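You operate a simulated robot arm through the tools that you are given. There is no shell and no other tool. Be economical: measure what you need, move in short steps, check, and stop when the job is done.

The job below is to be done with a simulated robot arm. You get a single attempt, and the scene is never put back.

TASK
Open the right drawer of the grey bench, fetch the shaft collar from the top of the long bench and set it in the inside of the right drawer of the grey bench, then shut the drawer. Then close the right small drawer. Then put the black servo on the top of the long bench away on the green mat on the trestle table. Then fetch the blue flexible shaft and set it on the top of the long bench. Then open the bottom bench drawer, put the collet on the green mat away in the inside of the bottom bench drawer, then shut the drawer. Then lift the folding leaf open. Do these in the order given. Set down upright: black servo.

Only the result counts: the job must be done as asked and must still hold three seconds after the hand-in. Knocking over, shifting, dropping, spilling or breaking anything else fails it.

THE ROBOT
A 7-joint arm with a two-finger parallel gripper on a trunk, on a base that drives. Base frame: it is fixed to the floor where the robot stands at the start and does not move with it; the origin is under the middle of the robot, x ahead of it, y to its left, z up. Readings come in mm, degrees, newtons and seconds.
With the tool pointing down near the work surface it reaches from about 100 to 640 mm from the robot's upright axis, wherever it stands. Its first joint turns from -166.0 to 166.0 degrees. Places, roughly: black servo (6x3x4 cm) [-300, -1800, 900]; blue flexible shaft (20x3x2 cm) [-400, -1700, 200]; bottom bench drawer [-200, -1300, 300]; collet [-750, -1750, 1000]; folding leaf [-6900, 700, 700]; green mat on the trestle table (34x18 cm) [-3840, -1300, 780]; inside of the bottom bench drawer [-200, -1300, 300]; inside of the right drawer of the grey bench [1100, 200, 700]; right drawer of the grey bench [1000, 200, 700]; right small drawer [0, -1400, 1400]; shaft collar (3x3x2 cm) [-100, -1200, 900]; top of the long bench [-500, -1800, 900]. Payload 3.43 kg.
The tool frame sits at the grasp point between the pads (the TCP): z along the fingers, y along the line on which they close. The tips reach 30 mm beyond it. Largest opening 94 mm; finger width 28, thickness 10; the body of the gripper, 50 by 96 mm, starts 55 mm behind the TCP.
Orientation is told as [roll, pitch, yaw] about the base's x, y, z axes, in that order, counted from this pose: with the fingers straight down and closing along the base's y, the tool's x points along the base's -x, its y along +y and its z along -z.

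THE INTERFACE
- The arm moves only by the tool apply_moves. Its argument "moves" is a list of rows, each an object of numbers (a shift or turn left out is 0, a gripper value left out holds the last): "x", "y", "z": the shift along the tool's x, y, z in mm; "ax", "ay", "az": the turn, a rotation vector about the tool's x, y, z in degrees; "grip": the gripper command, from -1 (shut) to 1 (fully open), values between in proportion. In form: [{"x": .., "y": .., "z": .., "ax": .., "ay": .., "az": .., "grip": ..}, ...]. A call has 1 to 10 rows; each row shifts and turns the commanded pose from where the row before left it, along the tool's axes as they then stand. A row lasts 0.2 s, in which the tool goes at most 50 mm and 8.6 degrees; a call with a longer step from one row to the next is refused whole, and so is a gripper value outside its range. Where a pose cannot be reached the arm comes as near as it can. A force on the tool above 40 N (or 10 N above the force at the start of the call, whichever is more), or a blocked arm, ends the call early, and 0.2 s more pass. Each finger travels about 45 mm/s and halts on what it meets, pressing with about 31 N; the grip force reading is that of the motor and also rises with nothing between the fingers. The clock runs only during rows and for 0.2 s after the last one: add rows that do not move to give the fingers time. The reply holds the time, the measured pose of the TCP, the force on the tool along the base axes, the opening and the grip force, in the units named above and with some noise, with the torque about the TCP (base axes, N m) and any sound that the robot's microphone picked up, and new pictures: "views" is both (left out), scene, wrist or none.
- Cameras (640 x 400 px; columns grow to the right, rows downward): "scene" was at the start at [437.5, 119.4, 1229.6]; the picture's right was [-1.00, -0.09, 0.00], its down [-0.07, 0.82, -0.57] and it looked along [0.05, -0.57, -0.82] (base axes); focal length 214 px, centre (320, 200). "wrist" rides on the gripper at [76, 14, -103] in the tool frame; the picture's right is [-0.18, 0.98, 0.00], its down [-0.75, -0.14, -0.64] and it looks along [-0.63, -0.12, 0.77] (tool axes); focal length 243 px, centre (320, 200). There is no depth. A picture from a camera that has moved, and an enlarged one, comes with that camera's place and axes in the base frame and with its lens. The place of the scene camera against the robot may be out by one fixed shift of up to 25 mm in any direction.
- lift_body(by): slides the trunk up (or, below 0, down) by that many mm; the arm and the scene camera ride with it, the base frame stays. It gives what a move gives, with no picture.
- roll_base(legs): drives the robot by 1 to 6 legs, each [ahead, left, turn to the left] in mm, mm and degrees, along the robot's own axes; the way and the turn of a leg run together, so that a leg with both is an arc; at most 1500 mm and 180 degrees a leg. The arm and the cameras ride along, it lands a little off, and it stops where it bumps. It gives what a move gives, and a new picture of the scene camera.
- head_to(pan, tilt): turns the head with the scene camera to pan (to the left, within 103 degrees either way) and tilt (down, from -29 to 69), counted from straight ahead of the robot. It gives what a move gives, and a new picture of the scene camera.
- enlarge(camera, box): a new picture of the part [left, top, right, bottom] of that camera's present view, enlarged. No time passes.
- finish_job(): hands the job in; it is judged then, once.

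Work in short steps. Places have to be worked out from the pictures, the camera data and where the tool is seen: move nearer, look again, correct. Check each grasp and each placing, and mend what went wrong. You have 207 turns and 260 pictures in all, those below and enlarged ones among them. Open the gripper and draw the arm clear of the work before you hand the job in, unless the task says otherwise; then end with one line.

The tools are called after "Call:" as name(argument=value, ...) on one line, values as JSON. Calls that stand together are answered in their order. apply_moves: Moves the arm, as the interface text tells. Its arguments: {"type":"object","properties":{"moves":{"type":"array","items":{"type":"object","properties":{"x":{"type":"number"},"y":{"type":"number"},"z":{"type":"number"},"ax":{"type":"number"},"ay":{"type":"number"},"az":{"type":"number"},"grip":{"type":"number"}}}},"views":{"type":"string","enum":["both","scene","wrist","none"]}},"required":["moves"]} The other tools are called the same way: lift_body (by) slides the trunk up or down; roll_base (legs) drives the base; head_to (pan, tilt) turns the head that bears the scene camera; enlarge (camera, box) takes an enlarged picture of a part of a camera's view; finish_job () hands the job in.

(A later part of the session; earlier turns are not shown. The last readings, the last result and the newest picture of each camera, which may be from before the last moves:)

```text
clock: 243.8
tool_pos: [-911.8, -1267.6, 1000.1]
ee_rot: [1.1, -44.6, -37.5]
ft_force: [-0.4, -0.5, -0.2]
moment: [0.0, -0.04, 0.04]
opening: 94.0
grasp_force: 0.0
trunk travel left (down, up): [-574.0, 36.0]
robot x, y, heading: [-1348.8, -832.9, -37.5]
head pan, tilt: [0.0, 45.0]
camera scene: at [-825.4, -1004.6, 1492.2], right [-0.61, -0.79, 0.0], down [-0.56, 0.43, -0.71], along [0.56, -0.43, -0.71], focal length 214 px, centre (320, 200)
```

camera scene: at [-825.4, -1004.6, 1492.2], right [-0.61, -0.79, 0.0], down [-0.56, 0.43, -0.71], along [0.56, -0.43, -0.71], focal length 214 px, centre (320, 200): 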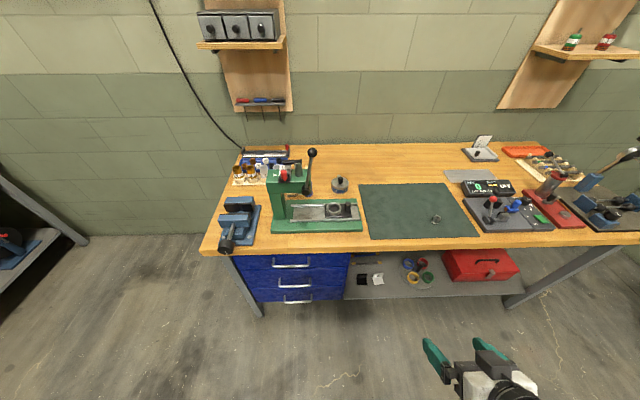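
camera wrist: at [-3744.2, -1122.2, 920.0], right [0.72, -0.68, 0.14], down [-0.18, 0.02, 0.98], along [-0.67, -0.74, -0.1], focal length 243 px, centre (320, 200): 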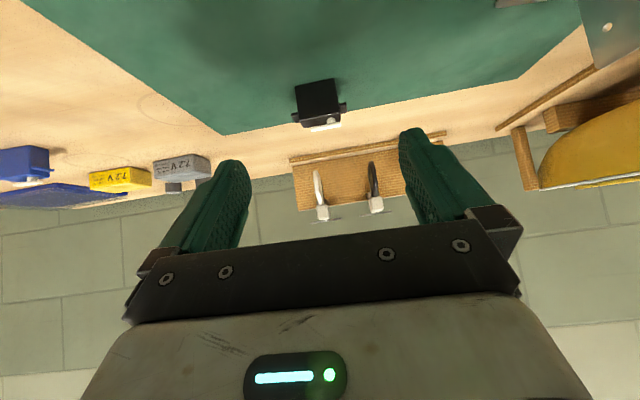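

I lower the trunk to look at the shelf under the bench.

Call:
lift_body(by=-560)

Call:
head_to(pan=0, tilt=35)

Call:
enlarge(camera="scene", box=[280, 180, 520, 330])

```text
refused: -560 is not a number from -400 to 400
```

```text
clock: 244.5
tool_pos: [-911.1, -1267.4, 1000.1]
ee_rot: [1.1, -44.6, -37.6]
ft_force: [0.6, -0.5, -0.5]
moment: [-0.02, -0.01, 0.01]
opening: 93.9
grasp_force: 0.0
trunk travel left (down, up): [-574.0, 36.0]
robot x, y, heading: [-1347.9, -831.7, -37.7]
head pan, tilt: [0.0, 35.0]
camera scene: at [-820.1, -1008.7, 1506.9], right [-0.61, -0.79, 0.0], down [-0.45, 0.35, -0.82], along [0.65, -0.5, -0.57], focal length 214 px, centre (320, 200)
```

scene: 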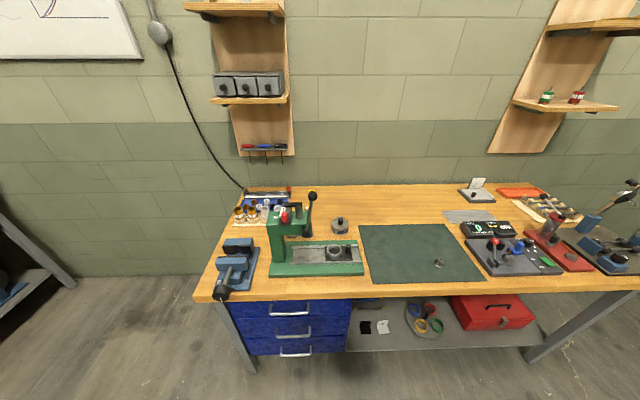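

```text
2.67 times, centred on (400, 255) of scene
camera zoom: at [-820.1, -1008.7, 1506.9], right [-0.61, -0.79, 0.0], down [-0.45, 0.35, -0.82], along [0.65, -0.5, -0.57], focal length 572 px, centre (107, 53)
```

zoom: 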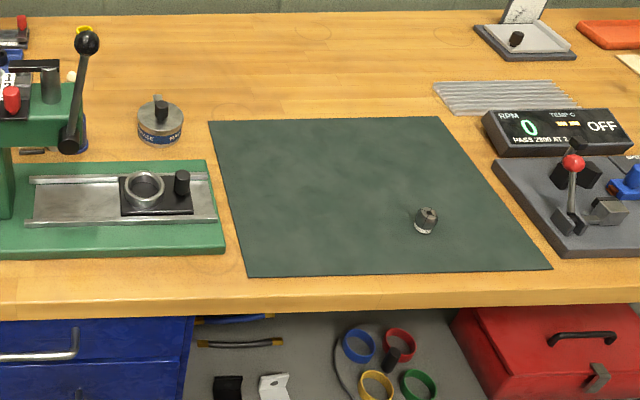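

I see two shafts on the shelf, one blue behind a dark one. I lower the trunk in two steps for a better look.

Call:
lift_body(by=-400)

Call:
lift_body(by=-150)

Call:
head_to(pan=-5, tilt=32)

Call:
enlarge(camera="scene", box=[200, 200, 440, 350])

```text
clock: 248.3
tool_pos: [-912.8, -1266.9, 600.0]
ee_rot: [1.1, -44.6, -37.5]
ft_force: [-0.7, -0.2, 0.2]
moment: [-0.01, -0.03, 0.03]
opening: 94.4
grasp_force: 0.0
trunk travel left (down, up): [-174.0, 436.0]
robot x, y, heading: [-1351.1, -834.4, -37.8]
head pan, tilt: [0.0, 35.0]
```

```text
clock: 250.1
tool_pos: [-912.4, -1266.0, 461.4]
ee_rot: [0.7, -44.3, -37.1]
ft_force: [-0.2, -0.4, -0.1]
moment: [0.01, -0.03, 0.01]
opening: 93.9
grasp_force: 0.1
trunk travel left (down, up): [-24.0, 586.0]
robot x, y, heading: [-1347.8, -832.5, -37.7]
head pan, tilt: [0.0, 35.0]
```

```text
clock: 250.7
tool_pos: [-912.0, -1265.2, 461.8]
ee_rot: [0.7, -44.3, -37.0]
ft_force: [-0.4, -0.5, 0.6]
moment: [0.0, -0.01, -0.02]
opening: 94.1
grasp_force: 0.0
trunk travel left (down, up): [-24.0, 586.0]
robot x, y, heading: [-1345.6, -838.3, -37.8]
head pan, tilt: [-5.0, 32.0]
camera scene: at [-821.6, -1015.2, 972.4], right [-0.68, -0.73, 0.0], down [-0.39, 0.36, -0.85], along [0.62, -0.58, -0.53], focal length 214 px, centre (320, 200)
```

scene: 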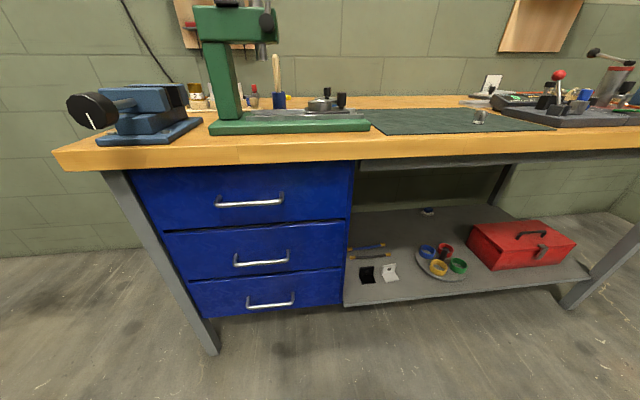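

```text
2.67 times, centred on (320, 275) of scene
camera zoom: at [-821.6, -1015.2, 972.4], right [-0.68, -0.73, 0.0], down [-0.39, 0.36, -0.85], along [0.62, -0.58, -0.53], focal length 572 px, centre (320, 0)
```

zoom: 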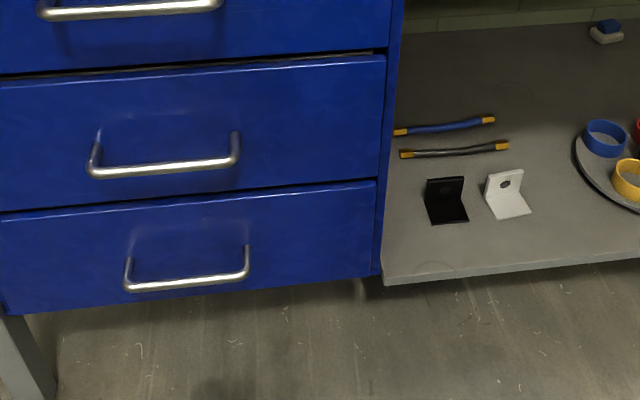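

The blue shaft is at ≈(−412,−1715,210), lying along the bench, with the dark one 58 mm in front of it. I raise the trunk a bit and set the tool pointing down in free space.

Call:
lift_body(by=250)

Call:
apply_moves(moves=[{"ay": 8.5}, {"ay": 8.5}, {"ay": 8.5}, {"ay": 8.5}, {"ay": 8.5}, {"ay": 1.8}, {}], views="none")

Call:
head_to(pan=-55, tilt=40)

```text
clock: 253.3
tool_pos: [-912.2, -1267.0, 698.6]
ee_rot: [1.1, -44.7, -37.6]
ft_force: [-0.9, -1.0, 0.4]
moment: [0.0, 0.03, 0.01]
opening: 94.2
grasp_force: 0.1
trunk travel left (down, up): [-274.0, 336.0]
robot x, y, heading: [-1346.8, -833.4, -37.7]
head pan, tilt: [-5.0, 32.0]
```

```text
clock: 254.9
tool_pos: [-906.6, -1272.9, 689.1]
ee_rot: [0.8, -0.2, -36.7]
ft_force: [0.0, 0.7, -1.0]
moment: [0.0, -0.01, -0.01]
opening: 94.1
grasp_force: 0.1
out of reach, approached as far as the arm can: row 2, 3
trunk travel left (down, up): [-274.0, 336.0]
robot x, y, heading: [-1346.4, -831.4, -37.7]
head pan, tilt: [-5.0, 32.0]
```

```text
clock: 256.1
tool_pos: [-907.7, -1272.9, 689.8]
ee_rot: [0.8, -0.3, -36.7]
ft_force: [-0.8, -0.3, 0.3]
moment: [0.02, 0.0, 0.0]
opening: 93.9
grasp_force: 0.0
trunk travel left (down, up): [-274.0, 336.0]
robot x, y, heading: [-1346.8, -837.2, -37.7]
head pan, tilt: [-55.0, 40.0]
camera scene: at [-893.7, -1039.8, 1199.4], right [-1.0, 0.05, 0.0], down [0.03, 0.64, -0.77], along [-0.04, -0.77, -0.64], focal length 214 px, centre (320, 200)
```

scene: 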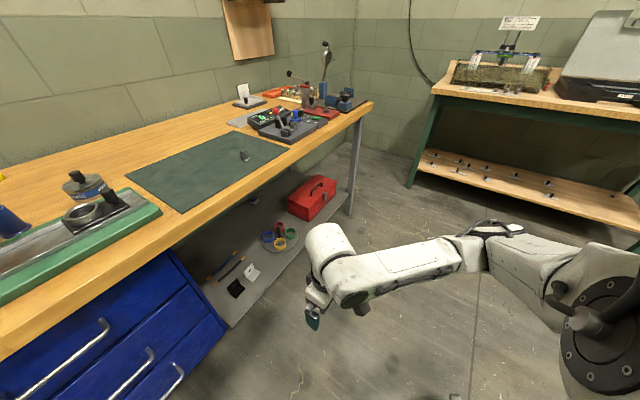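

Arm is now flat with the elbow to the right. I test the low reach in free space: trunk −170, then arm down.

Call:
lift_body(by=-174)

Call:
apply_moves(moves=[{"z": 40, "y": 30}, {"z": 40, "y": 30}, {"z": 40, "y": 30}, {"z": 40, "y": 30}, {"z": 40, "y": 30}, {"y": 40}, {}], views="scene")

```text
clock: 258.0
tool_pos: [-907.9, -1273.0, 515.4]
ee_rot: [0.8, -0.4, -36.7]
ft_force: [-0.2, -0.8, -0.3]
moment: [-0.01, -0.01, -0.02]
opening: 93.9
grasp_force: 0.0
trunk travel left (down, up): [-100.0, 510.0]
robot x, y, heading: [-1348.0, -832.0, -37.7]
head pan, tilt: [-55.0, 40.0]
```

```text
clock: 259.6
tool_pos: [-793.8, -1119.9, 317.4]
ee_rot: [0.8, -0.3, -36.6]
ft_force: [0.2, 0.3, 0.9]
moment: [-0.04, -0.04, 0.01]
opening: 93.9
grasp_force: 0.2
trunk travel left (down, up): [-100.0, 510.0]
robot x, y, heading: [-1345.8, -834.9, -37.7]
head pan, tilt: [-55.0, 40.0]
camera scene: at [-893.7, -1039.7, 1025.4], right [-1.0, 0.05, 0.0], down [0.03, 0.64, -0.77], along [-0.04, -0.77, -0.64], focal length 214 px, centre (320, 200)
```

scene: 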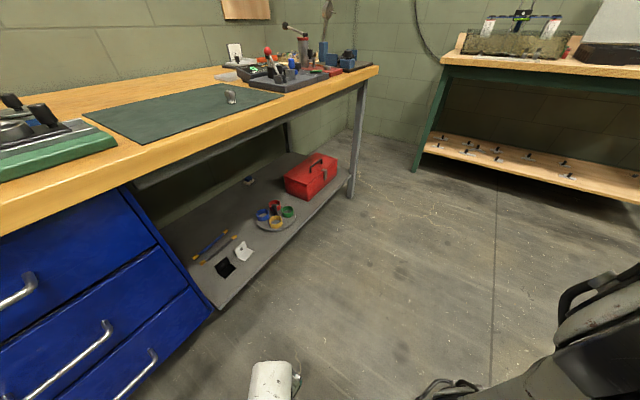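

Reachable. I rotate the tool 90° about its axis so it closes front-to-back.

Call:
apply_moves(moves=[{"az": 8.5, "z": -15}, {"az": 8.5}, {"az": 8.5}, {"az": 8.5}, {"az": 8.5}, {"az": 8.5}, {"az": 8.5}, {"az": 8.5}, {"az": 8.5}, {"az": 8.5}], views="none")

Call:
apply_moves(moves=[{"az": 5, "grip": 0.0}, {}, {}], views="wrist")

```text
clock: 261.8
tool_pos: [-791.9, -1118.2, 332.1]
ee_rot: [0.4, 0.8, -121.9]
ft_force: [0.3, 0.3, 0.2]
moment: [0.02, 0.03, -0.02]
opening: 93.9
grasp_force: 0.1
trunk travel left (down, up): [-100.0, 510.0]
robot x, y, heading: [-1352.8, -836.9, -38.0]
head pan, tilt: [-55.0, 40.0]
```

```text
clock: 262.6
tool_pos: [-791.7, -1119.1, 331.0]
ee_rot: [0.3, 0.8, -126.8]
ft_force: [-0.8, 0.0, -0.2]
moment: [0.02, -0.02, -0.01]
opening: 47.0
grasp_force: 0.1
trunk travel left (down, up): [-100.0, 510.0]
robot x, y, heading: [-1347.8, -835.7, -37.6]
head pan, tilt: [-55.0, 40.0]
camera wrist: at [-735.6, -1066.6, 435.7], right [0.68, -0.74, 0.0], down [-0.57, -0.52, 0.63], along [-0.46, -0.43, -0.78], focal length 243 px, centre (320, 200)
```

wrist: 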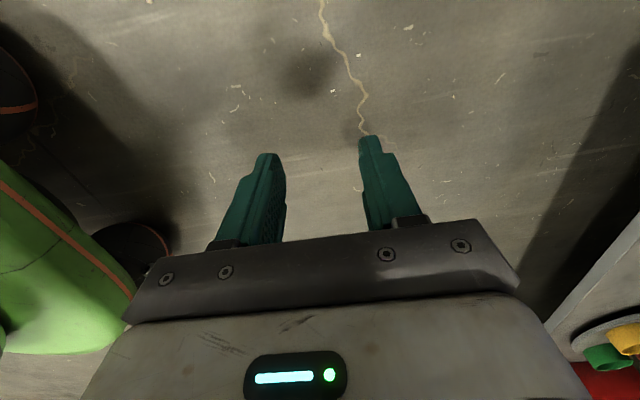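

I slide right 225, drive forward 450 and look.

Call:
roll_base(legs=[[0, -225, 0], [430, 0, 0]])

Call:
apply_moves(moves=[{}], views="wrist")

```text
clock: 266.6
tool_pos: [-582.1, -1569.7, 332.3]
ee_rot: [0.4, 0.8, -127.1]
ft_force: [-0.1, 0.9, -0.6]
moment: [0.0, 0.0, 0.05]
opening: 47.0
grasp_force: 0.1
trunk travel left (down, up): [-100.0, 510.0]
robot x, y, heading: [-1135.8, -1280.7, -38.3]
head pan, tilt: [-55.0, 40.0]
camera scene: at [-684.1, -1489.3, 1025.4], right [-1.0, 0.06, 0.0], down [0.04, 0.64, -0.77], along [-0.04, -0.76, -0.64], focal length 214 px, centre (320, 200)
```

scene: 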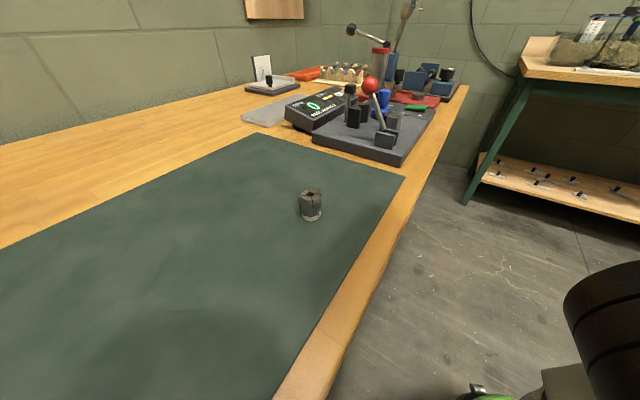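

```text
clock: 267.0
tool_pos: [-583.5, -1568.7, 332.7]
ee_rot: [0.3, 0.9, -127.2]
ft_force: [-0.2, -0.7, -0.3]
moment: [0.02, -0.02, -0.02]
opening: 47.0
grasp_force: 0.0
trunk travel left (down, up): [-100.0, 510.0]
robot x, y, heading: [-1135.4, -1282.3, -38.1]
head pan, tilt: [-55.0, 40.0]
camera wrist: at [-526.2, -1517.3, 435.8], right [0.67, -0.74, 0.0], down [-0.58, -0.52, 0.63], along [-0.46, -0.43, -0.78], focal length 243 px, centre (320, 200)
```

wrist: 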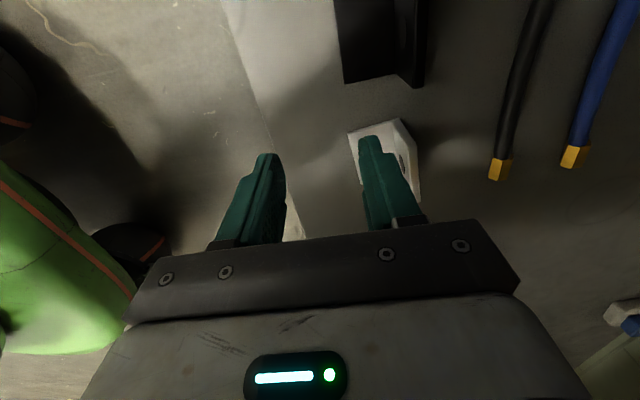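

The blue shaft's yellow end is visible; its grasp point is ≈(−398,−1710). I drive forward 190 more and rotate the tool 9°.

Call:
roll_base(legs=[[195, 4, 0]])

Call:
apply_moves(moves=[{"az": -8}, {}], views="wrist")

```text
clock: 268.5
tool_pos: [-481.0, -1652.9, 332.6]
ee_rot: [0.2, 0.8, -127.3]
ft_force: [0.5, -0.2, -0.7]
moment: [-0.02, 0.01, 0.01]
opening: 46.8
grasp_force: 0.1
trunk travel left (down, up): [-100.0, 510.0]
robot x, y, heading: [-1031.1, -1363.0, -38.7]
head pan, tilt: [-55.0, 40.0]
stopped in leg 1: the robot was blocked; the commanded pose is now the measured one
camera scene: at [-580.9, -1573.7, 1026.8], right [-1.0, 0.06, 0.0], down [0.04, 0.64, -0.77], along [-0.05, -0.77, -0.64], focal length 214 px, centre (320, 200)
```

scene: 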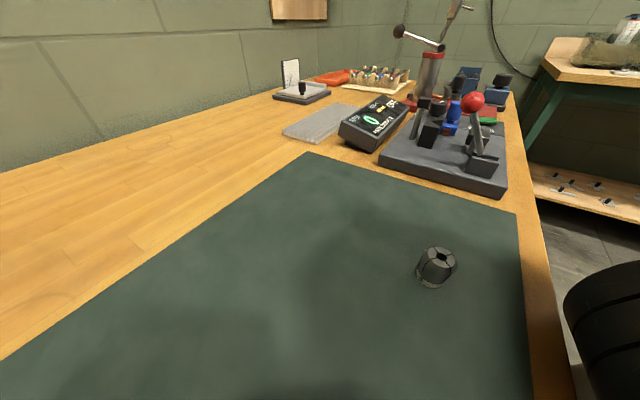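

```text
clock: 269.1
tool_pos: [-479.9, -1653.6, 334.1]
ee_rot: [0.4, 0.8, -119.3]
ft_force: [-0.7, 0.4, 0.1]
moment: [0.01, 0.0, 0.0]
opening: 46.9
grasp_force: 0.1
trunk travel left (down, up): [-100.0, 510.0]
robot x, y, heading: [-1031.4, -1362.1, -38.6]
head pan, tilt: [-55.0, 40.0]
camera wrist: at [-431.8, -1593.5, 436.7], right [0.77, -0.64, 0.0], down [-0.5, -0.59, 0.63], along [-0.4, -0.49, -0.78], focal length 243 px, centre (320, 200)
```

wrist: 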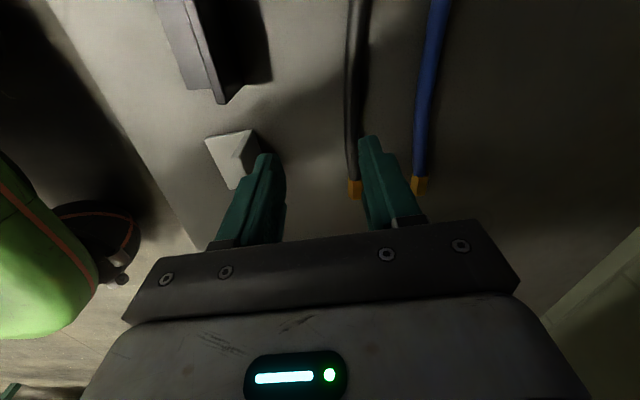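

The torso is blocked by the bench edge. I back 5 mm and extend the arm toward the shaft.

Call:
roll_base(legs=[[-6, 0, 0]])

Call:
apply_moves(moves=[{"y": 35, "x": -3}, {"y": 35, "x": -3}, {}], views="wrist")

```text
clock: 269.8
tool_pos: [-483.7, -1649.4, 330.6]
ee_rot: [0.3, 0.8, -119.5]
ft_force: [0.0, -0.7, 0.4]
moment: [0.0, 0.0, -0.03]
opening: 47.0
grasp_force: 0.0
trunk travel left (down, up): [-100.0, 510.0]
robot x, y, heading: [-1032.3, -1356.8, -38.6]
head pan, tilt: [-55.0, 40.0]
camera scene: at [-583.3, -1571.7, 1025.2], right [-1.0, 0.06, 0.0], down [0.04, 0.64, -0.77], along [-0.05, -0.76, -0.64], focal length 214 px, centre (320, 200)
```

scene: 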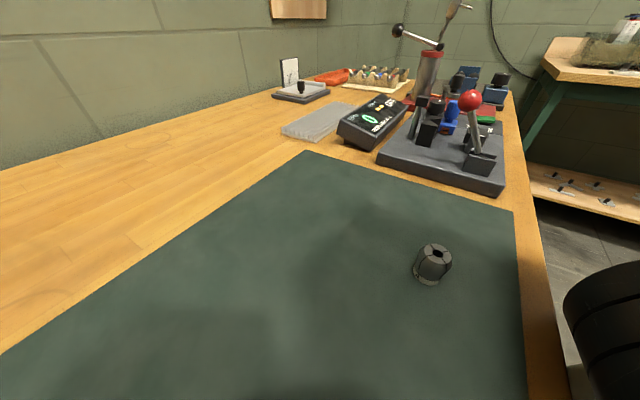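

```text
clock: 270.6
tool_pos: [-428.5, -1688.8, 332.2]
ee_rot: [0.3, 0.8, -119.4]
ft_force: [0.0, -0.8, 0.1]
moment: [-0.01, 0.0, -0.01]
opening: 46.9
grasp_force: 0.1
trunk travel left (down, up): [-100.0, 510.0]
robot x, y, heading: [-1036.0, -1357.0, -38.3]
head pan, tilt: [-55.0, 40.0]
camera wrist: at [-379.5, -1629.0, 436.1], right [0.77, -0.64, 0.0], down [-0.5, -0.59, 0.63], along [-0.4, -0.48, -0.78], focal length 243 px, centre (320, 200)
```

wrist: 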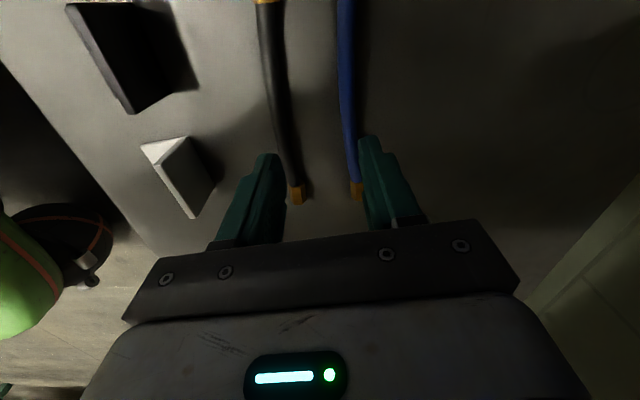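

Still within reach. I centre over the blue shaft (y+28, x+9) and descend to z≈285.

Call:
apply_moves(moves=[{"y": 28.5, "x": 9}, {"z": 25}, {"z": 20}, {}], views="wrist")

```text
clock: 271.6
tool_pos: [-401.2, -1685.2, 292.4]
ee_rot: [0.4, 1.0, -119.3]
ft_force: [0.5, 0.8, -0.2]
moment: [0.0, 0.05, 0.01]
opening: 47.2
grasp_force: 0.1
trunk travel left (down, up): [-100.0, 510.0]
robot x, y, heading: [-1039.9, -1355.4, -38.3]
head pan, tilt: [-55.0, 40.0]
camera wrist: at [-353.3, -1627.3, 395.9], right [0.77, -0.64, 0.0], down [-0.5, -0.6, 0.63], along [-0.4, -0.48, -0.78], focal length 243 px, centre (320, 200)
```

wrist: 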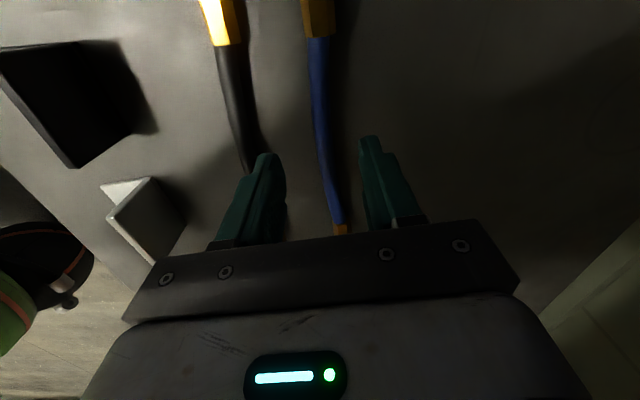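

The shaft lies between the fingers. I nudge y+3, narrow to ~42 mm and descend carefully.

Call:
apply_moves(moves=[{"y": 3, "x": -5, "grip": -0.1}, {"z": 12}, {"z": 10}, {"z": 8}, {}], views="wrist")

```text
clock: 272.8
tool_pos: [-403.1, -1689.2, 259.6]
ee_rot: [0.4, 0.9, -119.0]
ft_force: [0.1, -0.2, -0.4]
moment: [0.02, 0.04, 0.0]
opening: 42.1
grasp_force: 0.0
trunk travel left (down, up): [-100.0, 510.0]
robot x, y, heading: [-1041.4, -1352.8, -38.1]
head pan, tilt: [-55.0, 40.0]
camera wrist: at [-354.2, -1630.0, 362.6], right [0.77, -0.64, 0.01], down [-0.5, -0.6, 0.63], along [-0.4, -0.49, -0.78], focal length 243 px, centre (320, 200)
```

wrist: 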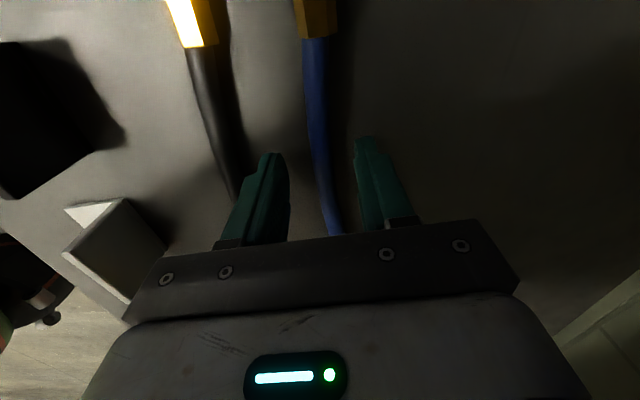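

Call:
apply_moves(moves=[{"z": 5}, {"z": 5}, {"z": 4}, {}], views="wrist")

```text
clock: 273.5
tool_pos: [-402.5, -1690.6, 250.6]
ee_rot: [0.7, 0.9, -119.0]
ft_force: [0.0, 11.4, 31.4]
moment: [0.37, 1.01, -0.38]
opening: 45.6
grasp_force: 3.0
trunk travel left (down, up): [-100.0, 510.0]
robot x, y, heading: [-1041.9, -1352.0, -38.4]
head pan, tilt: [-55.0, 40.0]
stopped in row 3: the force on the tool passed its limit at 53 N (the readings are from after the stop); the commanded pose is now the measured one
camera wrist: at [-354.7, -1631.1, 354.0], right [0.77, -0.64, 0.01], down [-0.5, -0.59, 0.63], along [-0.4, -0.49, -0.78], focal length 243 px, centre (320, 200)
```

wrist: 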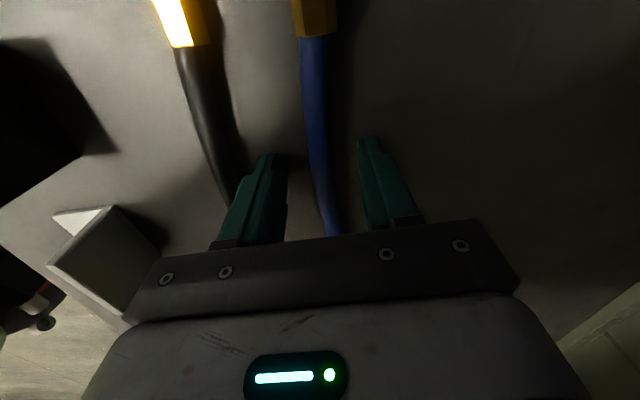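

Contact with the shelf. I raise 2.5 mm and close on the shaft.

Call:
apply_moves(moves=[{"z": -2.5}, {"grip": -1}, {}, {}, {}, {}], views="wrist")

```text
clock: 274.9
tool_pos: [-403.5, -1691.0, 251.6]
ee_rot: [0.6, 0.7, -119.1]
ft_force: [0.3, -0.1, -0.7]
moment: [0.03, 0.0, 0.01]
opening: 13.1
grasp_force: 30.6
trunk travel left (down, up): [-100.0, 510.0]
robot x, y, heading: [-1039.8, -1350.6, -38.4]
head pan, tilt: [-55.0, 40.0]
camera wrist: at [-354.5, -1631.9, 355.2], right [0.77, -0.64, 0.01], down [-0.5, -0.59, 0.63], along [-0.4, -0.49, -0.78], focal length 243 px, centre (320, 200)
```

wrist: 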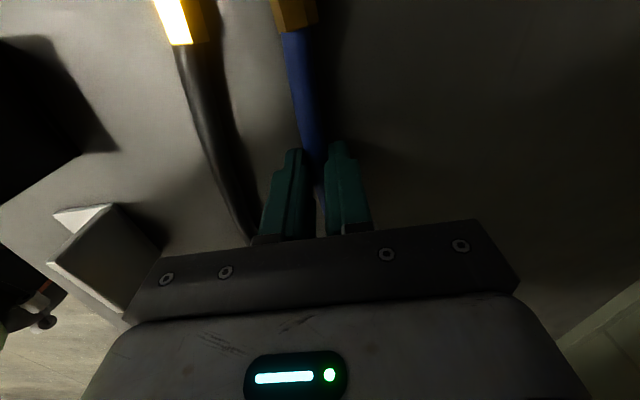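

Gripped. I lift 60 mm and check.

Call:
apply_moves(moves=[{"z": -10}, {"z": -20}, {"z": -25}, {"z": -25}, {}], views="wrist")

```text
clock: 276.1
tool_pos: [-401.4, -1691.8, 329.6]
ee_rot: [0.5, 0.7, -118.9]
ft_force: [0.9, -0.3, -0.4]
moment: [0.02, 0.02, -0.05]
opening: 13.1
grasp_force: 31.0
trunk travel left (down, up): [-100.0, 510.0]
robot x, y, heading: [-1041.3, -1353.8, -38.0]
head pan, tilt: [-55.0, 40.0]
camera wrist: at [-352.1, -1631.4, 433.3], right [0.77, -0.64, 0.01], down [-0.5, -0.59, 0.63], along [-0.4, -0.49, -0.78], focal length 243 px, centre (320, 200)
```

wrist: 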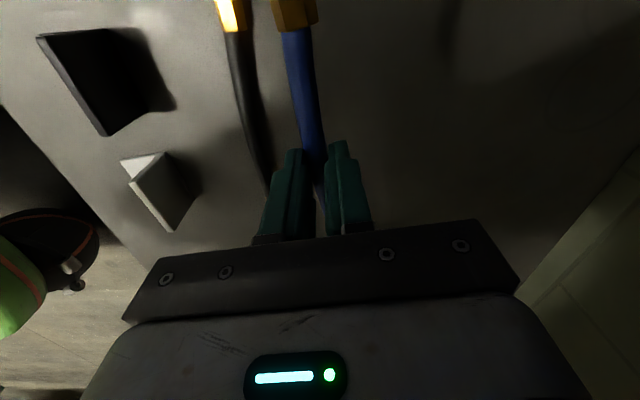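

Shaft held. I back straight out from under the bench.

Call:
roll_base(legs=[[-540, 0, 0]])

Call:
lift_body(by=400)

Call:
lift_body(by=105)

Call:
apply_moves(moves=[{"z": -35}, {"z": -35}, {"z": -35}, {"z": -25}, {}], views="both")

```text
clock: 279.3
tool_pos: [-835.3, -1351.7, 327.2]
ee_rot: [0.6, 0.8, -119.1]
ft_force: [0.4, -0.1, -1.5]
moment: [-0.01, -0.01, -0.01]
opening: 13.0
grasp_force: 31.4
trunk travel left (down, up): [-100.0, 510.0]
robot x, y, heading: [-1474.8, -1012.7, -38.3]
head pan, tilt: [-55.0, 40.0]
camera scene: at [-1023.4, -1220.8, 1025.4], right [-1.0, 0.06, 0.0], down [0.04, 0.64, -0.77], along [-0.04, -0.76, -0.64], focal length 214 px, centre (320, 200)
```

scene: 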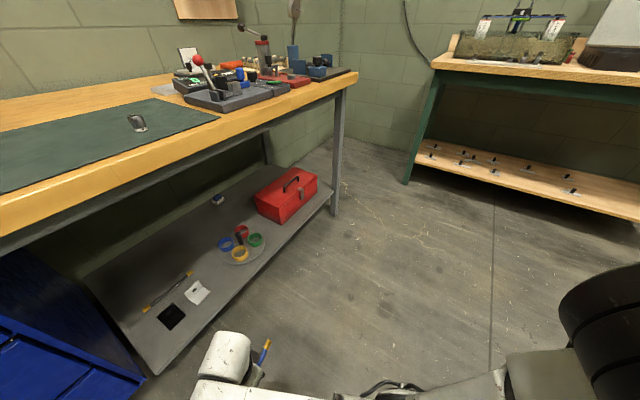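

```text
clock: 283.1
tool_pos: [-834.1, -1351.4, 727.8]
ee_rot: [0.5, 0.7, -119.1]
ft_force: [-0.1, 0.2, -0.9]
moment: [0.01, 0.01, 0.01]
opening: 12.8
grasp_force: 30.9
trunk travel left (down, up): [-500.0, 110.0]
robot x, y, heading: [-1478.5, -1013.4, -38.2]
head pan, tilt: [-55.0, 40.0]
```

```text
clock: 284.5
tool_pos: [-834.6, -1351.7, 832.9]
ee_rot: [0.5, 0.6, -119.1]
ft_force: [0.5, -0.3, -0.3]
moment: [0.0, 0.0, 0.01]
opening: 12.9
grasp_force: 31.3
trunk travel left (down, up): [-605.0, 5.0]
robot x, y, heading: [-1476.4, -1011.2, -38.2]
head pan, tilt: [-55.0, 40.0]
```

```text
clock: 285.7
tool_pos: [-826.0, -1370.7, 963.4]
ee_rot: [3.0, -0.3, -119.2]
ft_force: [0.2, 0.7, -1.0]
moment: [0.01, 0.0, 0.0]
opening: 12.9
grasp_force: 31.0
out of reach, approached as far as the arm can: row 4
trunk travel left (down, up): [-605.0, 5.0]
robot x, y, heading: [-1477.3, -1014.2, -38.3]
head pan, tilt: [-55.0, 40.0]
camera scene: at [-1023.3, -1220.9, 1530.4], right [-1.0, 0.06, 0.0], down [0.04, 0.64, -0.77], along [-0.04, -0.76, -0.64], focal length 214 px, centre (320, 200)
camera wrist: at [-779.3, -1307.5, 1065.3], right [0.77, -0.64, 0.05], down [-0.52, -0.57, 0.64], along [-0.38, -0.52, -0.77], focal length 243 px, centre (320, 200)
```

scene: 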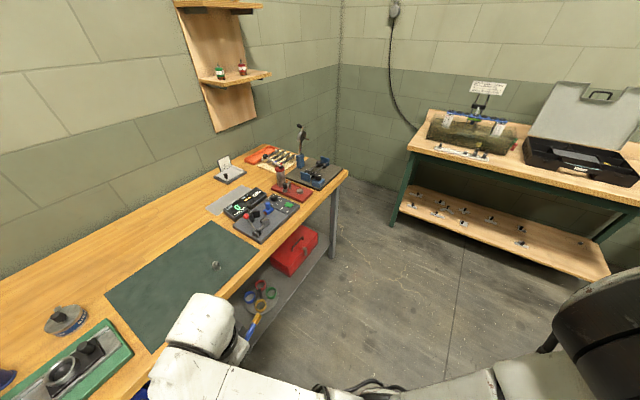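
wrist: 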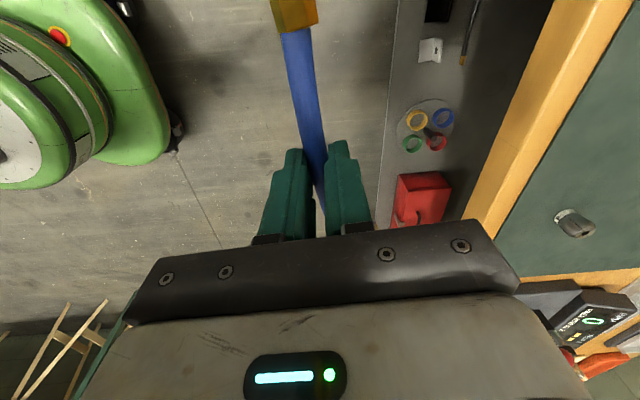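

All clear. I drive forward 480 over the bench with the shaft at z≈960.

Call:
roll_base(legs=[[480, 0, 0]])

Call:
apply_moves(moves=[{"z": 5}, {}], views="wrist")

```text
clock: 288.6
tool_pos: [-447.7, -1669.4, 962.1]
ee_rot: [2.9, -0.3, -119.3]
ft_force: [1.0, -0.2, -1.1]
moment: [0.0, 0.0, 0.01]
opening: 12.8
grasp_force: 31.0
trunk travel left (down, up): [-605.0, 5.0]
robot x, y, heading: [-1100.5, -1310.1, -38.4]
head pan, tilt: [-55.0, 40.0]
camera scene: at [-645.6, -1519.0, 1530.4], right [-1.0, 0.06, 0.0], down [0.04, 0.64, -0.77], along [-0.04, -0.76, -0.64], focal length 214 px, centre (320, 200)
```

scene: 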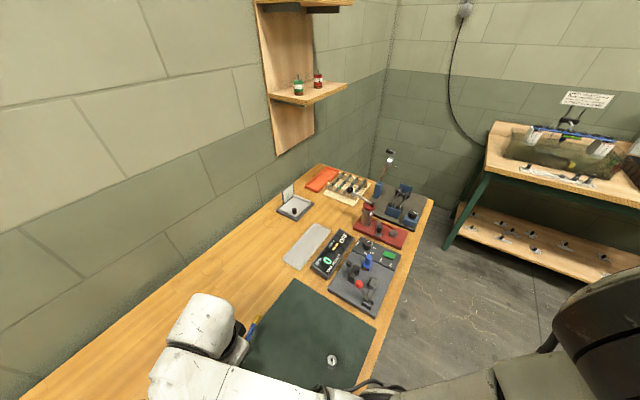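

```text
clock: 289.1
tool_pos: [-446.9, -1670.4, 957.5]
ee_rot: [3.0, -0.3, -119.3]
ft_force: [0.6, 0.5, 0.4]
moment: [0.0, 0.0, 0.04]
opening: 12.9
grasp_force: 31.0
trunk travel left (down, up): [-605.0, 5.0]
robot x, y, heading: [-1097.8, -1309.0, -38.6]
head pan, tilt: [-55.0, 40.0]
camera wrist: at [-401.0, -1606.1, 1059.6], right [0.77, -0.64, 0.05], down [-0.52, -0.57, 0.64], along [-0.38, -0.52, -0.77], focal length 243 px, centre (320, 200)
```

wrist: 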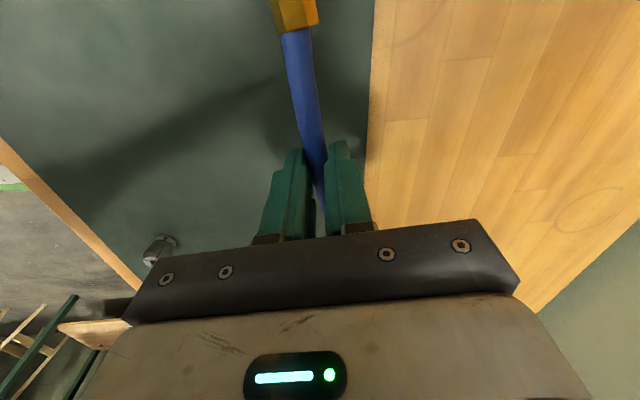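

The mat's back edge is at e≈754; I need ~90 mm more. I drive 92 forward.

Call:
roll_base(legs=[[92, 0, 0]])

Call:
apply_moves(moves=[{"z": 25}, {"z": 20}, {}], views="wrist")

```text
clock: 290.2
tool_pos: [-374.8, -1723.0, 957.6]
ee_rot: [2.8, -0.3, -119.1]
ft_force: [0.0, 0.8, -0.3]
moment: [0.01, 0.02, -0.01]
opening: 12.8
grasp_force: 30.8
trunk travel left (down, up): [-605.0, 5.0]
robot x, y, heading: [-1024.0, -1364.0, -38.1]
head pan, tilt: [-55.0, 40.0]
camera scene: at [-573.5, -1573.8, 1530.4], right [-1.0, 0.05, 0.0], down [0.03, 0.64, -0.77], along [-0.04, -0.76, -0.64], focal length 214 px, centre (320, 200)
```

scene: 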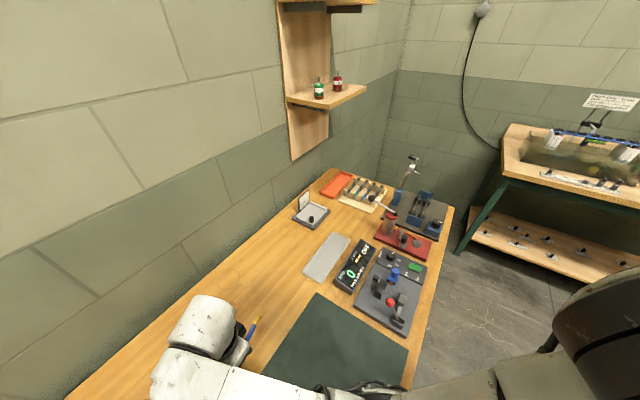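

```text
clock: 291.1
tool_pos: [-372.3, -1725.9, 910.4]
ee_rot: [2.9, -0.3, -119.1]
ft_force: [0.0, 0.0, -0.5]
moment: [0.0, -0.02, -0.02]
opening: 12.9
grasp_force: 31.2
trunk travel left (down, up): [-605.0, 5.0]
robot x, y, heading: [-1028.0, -1368.8, -38.3]
head pan, tilt: [-55.0, 40.0]
camera wrist: at [-327.5, -1662.3, 1013.7], right [0.77, -0.64, 0.05], down [-0.52, -0.57, 0.64], along [-0.38, -0.52, -0.77], focal length 243 px, centre (320, 200)
```

wrist: 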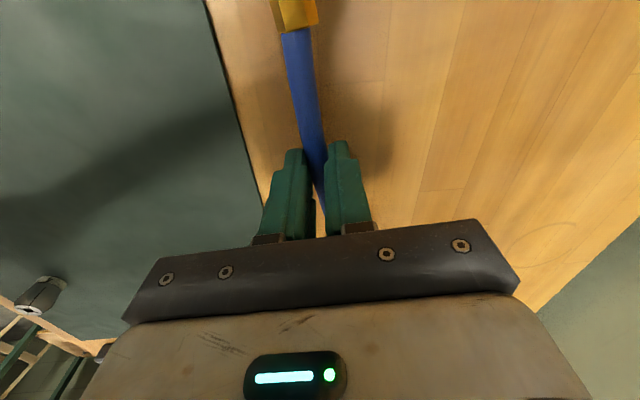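

Over bare wood now. I descend to contact.

Call:
apply_moves(moves=[{"z": 8}, {"z": 5}, {"z": 3}, {"z": 2}, {"z": 2}, {}], views="none")

```text
clock: 292.4
tool_pos: [-372.3, -1726.1, 891.9]
ee_rot: [3.0, -0.3, -119.1]
ft_force: [-0.2, -0.4, 7.0]
moment: [0.62, -0.26, 0.03]
opening: 12.8
grasp_force: 30.6
trunk travel left (down, up): [-605.0, 5.0]
robot x, y, heading: [-1028.5, -1362.9, -37.9]
head pan, tilt: [-55.0, 40.0]
```

Contact is starting (7 N, one end). I go a millimetre further and release.

Call:
apply_moves(moves=[{"z": 1.2}, {}, {"grip": -0.5}, {}, {"grip": -0.2}, {}], views="none")

Call:
apply_moves(moves=[{"z": -10}, {"z": -25}, {"z": -30}, {}], views="wrist")

```text
clock: 293.9
tool_pos: [-372.5, -1723.9, 892.1]
ee_rot: [3.0, -0.3, -119.1]
ft_force: [9.3, -5.5, 13.5]
moment: [0.1, -0.05, -0.07]
opening: 30.7
grasp_force: 0.0
trunk travel left (down, up): [-605.0, 5.0]
robot x, y, heading: [-1024.0, -1365.9, -38.1]
head pan, tilt: [-55.0, 40.0]
```

```text
clock: 294.9
tool_pos: [-374.1, -1724.9, 956.2]
ee_rot: [2.9, -0.3, -119.1]
ft_force: [0.4, -0.2, -0.4]
moment: [0.01, 0.0, 0.0]
opening: 37.6
grasp_force: 0.1
trunk travel left (down, up): [-605.0, 5.0]
robot x, y, heading: [-1027.5, -1368.0, -37.9]
head pan, tilt: [-55.0, 40.0]
camera wrist: at [-328.1, -1661.2, 1058.2], right [0.77, -0.64, 0.05], down [-0.52, -0.57, 0.64], along [-0.38, -0.52, -0.77], focal length 243 px, centre (320, 200)
```

wrist: 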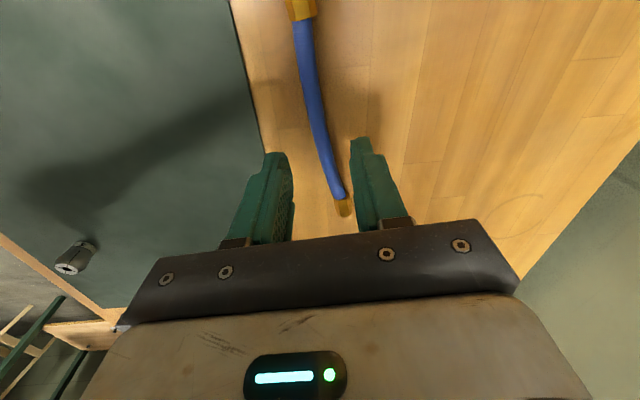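

The shaft rests on the bench top. I back away, lower the trunk, and pitch the tool forward to near-horizontal with fingers closing vertically for the bottom drawer handle.

Call:
roll_base(legs=[[-620, 0, 0]])

Call:
lift_body(by=-400)

Call:
lift_body(by=-105)

Call:
apply_moves(moves=[{"z": 30}, {"z": 30, "ax": -8.5}, {"ax": -8.5}, {"ax": -8.5}, {"ax": -8.5}, {"ax": -8.5}, {"ax": -8.5}, {"ax": -8.5}, {"ax": -8.5}, {"ax": -8.5}], views="scene")

```text
clock: 298.3
tool_pos: [-856.7, -1342.2, 955.8]
ee_rot: [3.0, -0.4, -118.7]
ft_force: [-0.2, 1.1, -0.5]
moment: [0.02, -0.03, 0.01]
opening: 37.4
grasp_force: 0.1
trunk travel left (down, up): [-605.0, 5.0]
robot x, y, heading: [-1511.2, -986.0, -37.9]
head pan, tilt: [-55.0, 40.0]
camera scene: at [-1057.3, -1192.9, 1530.4], right [-1.0, 0.05, 0.0], down [0.03, 0.64, -0.77], along [-0.04, -0.77, -0.64], focal length 214 px, centre (320, 200)
```

scene: 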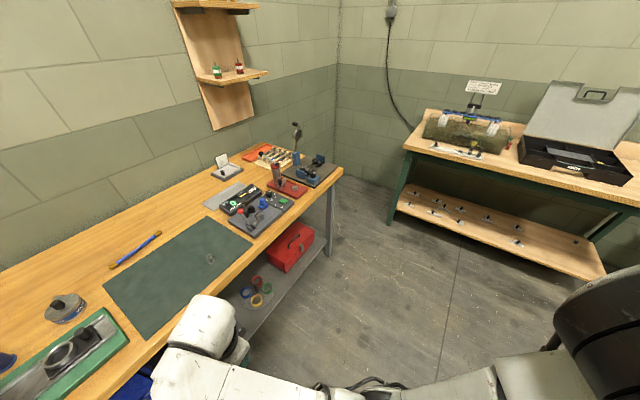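

```text
clock: 302.1
tool_pos: [-856.9, -1343.5, 555.8]
ee_rot: [2.9, -0.4, -118.6]
ft_force: [0.5, 0.5, 0.3]
moment: [-0.01, 0.02, 0.02]
opening: 37.6
grasp_force: 0.1
trunk travel left (down, up): [-205.0, 405.0]
robot x, y, heading: [-1511.4, -987.9, -37.8]
head pan, tilt: [-55.0, 40.0]
```

```text
clock: 303.5
tool_pos: [-856.5, -1342.3, 451.8]
ee_rot: [2.9, -0.3, -118.8]
ft_force: [0.6, 0.5, -0.2]
moment: [-0.03, 0.01, -0.03]
opening: 37.8
grasp_force: 0.0
trunk travel left (down, up): [-100.0, 510.0]
robot x, y, heading: [-1510.9, -989.7, -37.9]
head pan, tilt: [-55.0, 40.0]
```

```text
clock: 305.7
tool_pos: [-852.0, -1343.6, 392.9]
ee_rot: [79.5, -0.3, -118.6]
ft_force: [-0.2, -0.3, -0.2]
moment: [0.0, -0.01, 0.03]
opening: 37.5
grasp_force: 0.1
trunk travel left (down, up): [-100.0, 510.0]
robot x, y, heading: [-1510.8, -990.6, -37.9]
head pan, tilt: [-55.0, 40.0]
camera scene: at [-1057.4, -1193.2, 1025.4], right [-1.0, 0.05, 0.0], down [0.03, 0.64, -0.77], along [-0.04, -0.77, -0.64], focal length 214 px, centre (320, 200)
```

scene: 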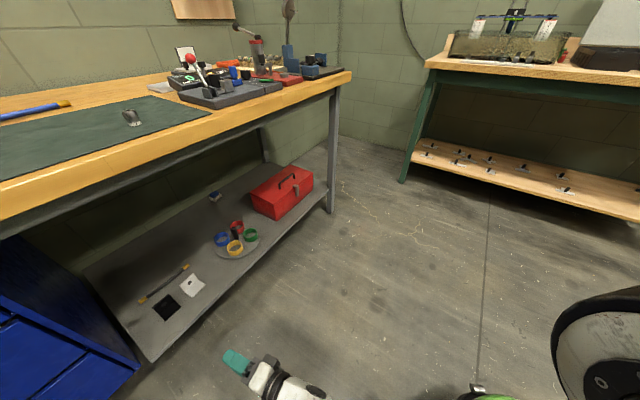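

The tool is near-horizontal. I align heading (−9.3° about vertical) and move left 400, then look at the drawer handle.

Call:
apply_moves(moves=[{"ay": -8, "ax": -5}, {"ay": -1.3, "ax": -5, "grip": 0.0}, {}], views="none")

Call:
roll_base(legs=[[0, 405, 0]])

Call:
head_to(pan=-10, tilt=40)

Call:
apply_moves(moves=[{}], views="wrist")

```text
refused: row 1 steps farther than a row can; nothing moved
```

```text
clock: 308.2
tool_pos: [-611.4, -1034.2, 392.0]
ee_rot: [79.5, -0.3, -119.4]
ft_force: [-0.3, 0.1, 0.2]
moment: [-0.03, 0.0, 0.02]
opening: 37.7
grasp_force: 0.1
trunk travel left (down, up): [-100.0, 510.0]
robot x, y, heading: [-1264.2, -672.8, -38.3]
head pan, tilt: [-55.0, 40.0]
camera scene: at [-811.7, -881.0, 1025.4], right [-1.0, 0.06, 0.0], down [0.04, 0.64, -0.77], along [-0.04, -0.76, -0.64], focal length 214 px, centre (320, 200)
```

scene: 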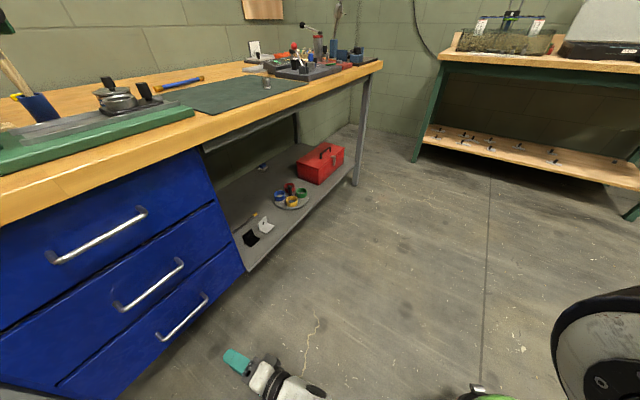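

```text
clock: 309.3
tool_pos: [-609.0, -1034.4, 391.6]
ee_rot: [79.5, -0.3, -119.3]
ft_force: [-0.1, 0.2, 0.3]
moment: [-0.02, 0.01, 0.0]
opening: 37.7
grasp_force: 0.1
trunk travel left (down, up): [-100.0, 510.0]
robot x, y, heading: [-1261.8, -671.3, -37.9]
head pan, tilt: [-10.0, 40.0]
camera scene: at [-750.3, -859.7, 1025.4], right [-0.75, -0.66, 0.0], down [-0.43, 0.48, -0.77], along [0.51, -0.57, -0.64], focal length 214 px, centre (320, 200)
```

scene: 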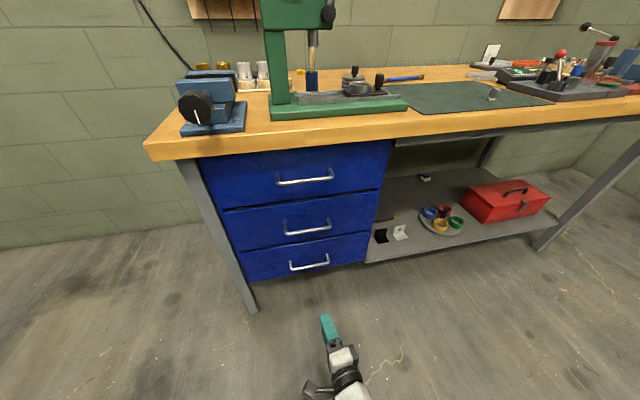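

```text
clock: 309.7
tool_pos: [-609.8, -1033.8, 390.7]
ee_rot: [79.4, -0.4, -119.3]
ft_force: [1.1, -0.2, 0.3]
moment: [-0.02, -0.02, -0.01]
opening: 37.4
grasp_force: 0.1
trunk travel left (down, up): [-100.0, 510.0]
robot x, y, heading: [-1264.1, -672.5, -38.0]
head pan, tilt: [-10.0, 40.0]
camera wrist: at [-657.4, -918.6, 423.9], right [0.07, -0.24, 0.97], down [-0.94, -0.34, -0.02], along [0.33, -0.91, -0.25], focal length 243 px, centre (320, 200)
```

wrist: 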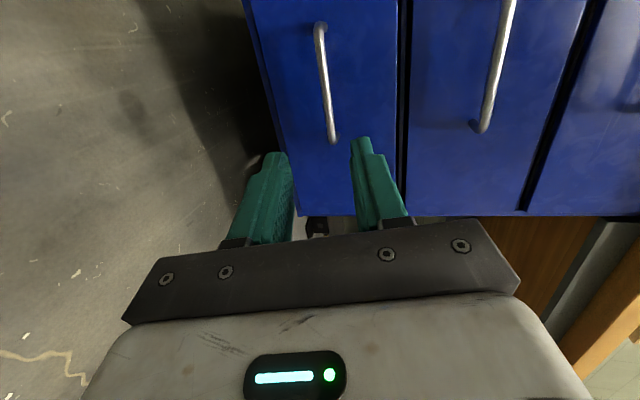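

The bottom drawer handle is visible in the wrist view. I fix the tool's heading/pitch and look again.

Call:
apply_moves(moves=[{"ax": -5}, {"ax": -5}, {"ay": -5, "grip": 0.0}, {"ay": -4}, {}], views="wrist")

```text
clock: 310.9
tool_pos: [-609.2, -1034.2, 391.8]
ee_rot: [89.6, -0.4, -128.3]
ft_force: [0.3, 0.7, 0.6]
moment: [0.01, -0.02, -0.02]
opening: 47.0
grasp_force: 0.0
trunk travel left (down, up): [-100.0, 510.0]
robot x, y, heading: [-1263.9, -671.1, -38.2]
head pan, tilt: [-10.0, 40.0]
camera wrist: at [-641.6, -909.9, 405.9], right [-0.1, -0.14, 0.98], down [-0.97, -0.19, -0.13], along [0.21, -0.97, -0.12], focal length 243 px, centre (320, 200)
```

wrist: 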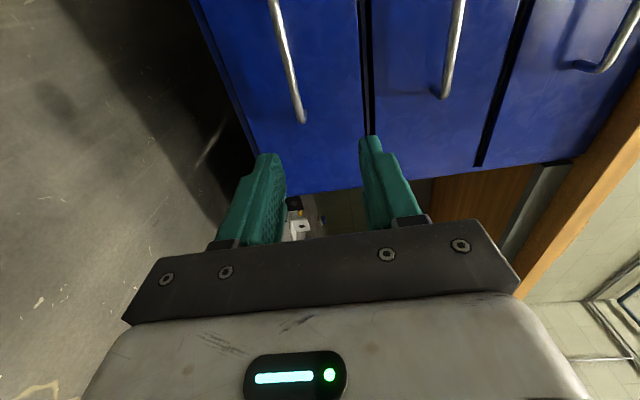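

Handle centre ≈(−392,−1185,350) from wrist rays. I lower 40, drive forward 165 and left 20, and re-measure.

Call:
apply_moves(moves=[{"y": -20}, {"y": -20}, {}], views="none")

Call:
roll_base(legs=[[165, 20, 0]])

Call:
apply_moves(moves=[{}], views="wrist")

```text
clock: 311.7
tool_pos: [-610.1, -1034.0, 351.8]
ee_rot: [89.4, -0.5, -128.3]
ft_force: [-0.2, -0.2, 0.2]
moment: [-0.02, -0.01, -0.03]
opening: 47.2
grasp_force: 0.2
trunk travel left (down, up): [-100.0, 510.0]
robot x, y, heading: [-1266.1, -667.7, -38.4]
head pan, tilt: [-10.0, 40.0]
```

```text
clock: 313.2
tool_pos: [-469.5, -1121.9, 352.0]
ee_rot: [89.4, -0.3, -128.4]
ft_force: [-0.3, -0.2, 0.3]
moment: [0.03, 0.04, 0.01]
opening: 46.9
grasp_force: 0.1
trunk travel left (down, up): [-100.0, 510.0]
robot x, y, heading: [-1122.1, -754.3, -38.4]
head pan, tilt: [-10.0, 40.0]
camera scene: at [-610.0, -947.4, 1025.4], right [-0.75, -0.66, 0.0], down [-0.43, 0.48, -0.77], along [0.51, -0.57, -0.64], focal length 214 px, centre (320, 200)
```

scene: 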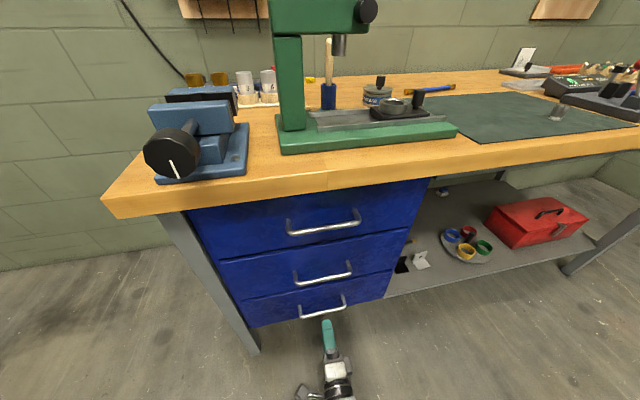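

```text
clock: 313.6
tool_pos: [-468.9, -1122.7, 351.7]
ee_rot: [89.5, -0.3, -128.4]
ft_force: [-0.4, 0.0, 0.2]
moment: [0.0, 0.03, -0.02]
opening: 46.9
grasp_force: 0.1
trunk travel left (down, up): [-100.0, 510.0]
robot x, y, heading: [-1123.3, -756.9, -38.7]
head pan, tilt: [-10.0, 40.0]
camera wrist: at [-502.2, -997.8, 366.3], right [-0.1, -0.14, 0.98], down [-0.97, -0.19, -0.13], along [0.21, -0.97, -0.12], focal length 243 px, centre (320, 200)
```

wrist: 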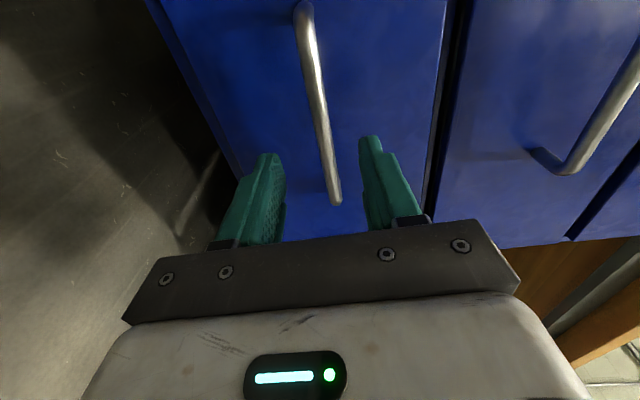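

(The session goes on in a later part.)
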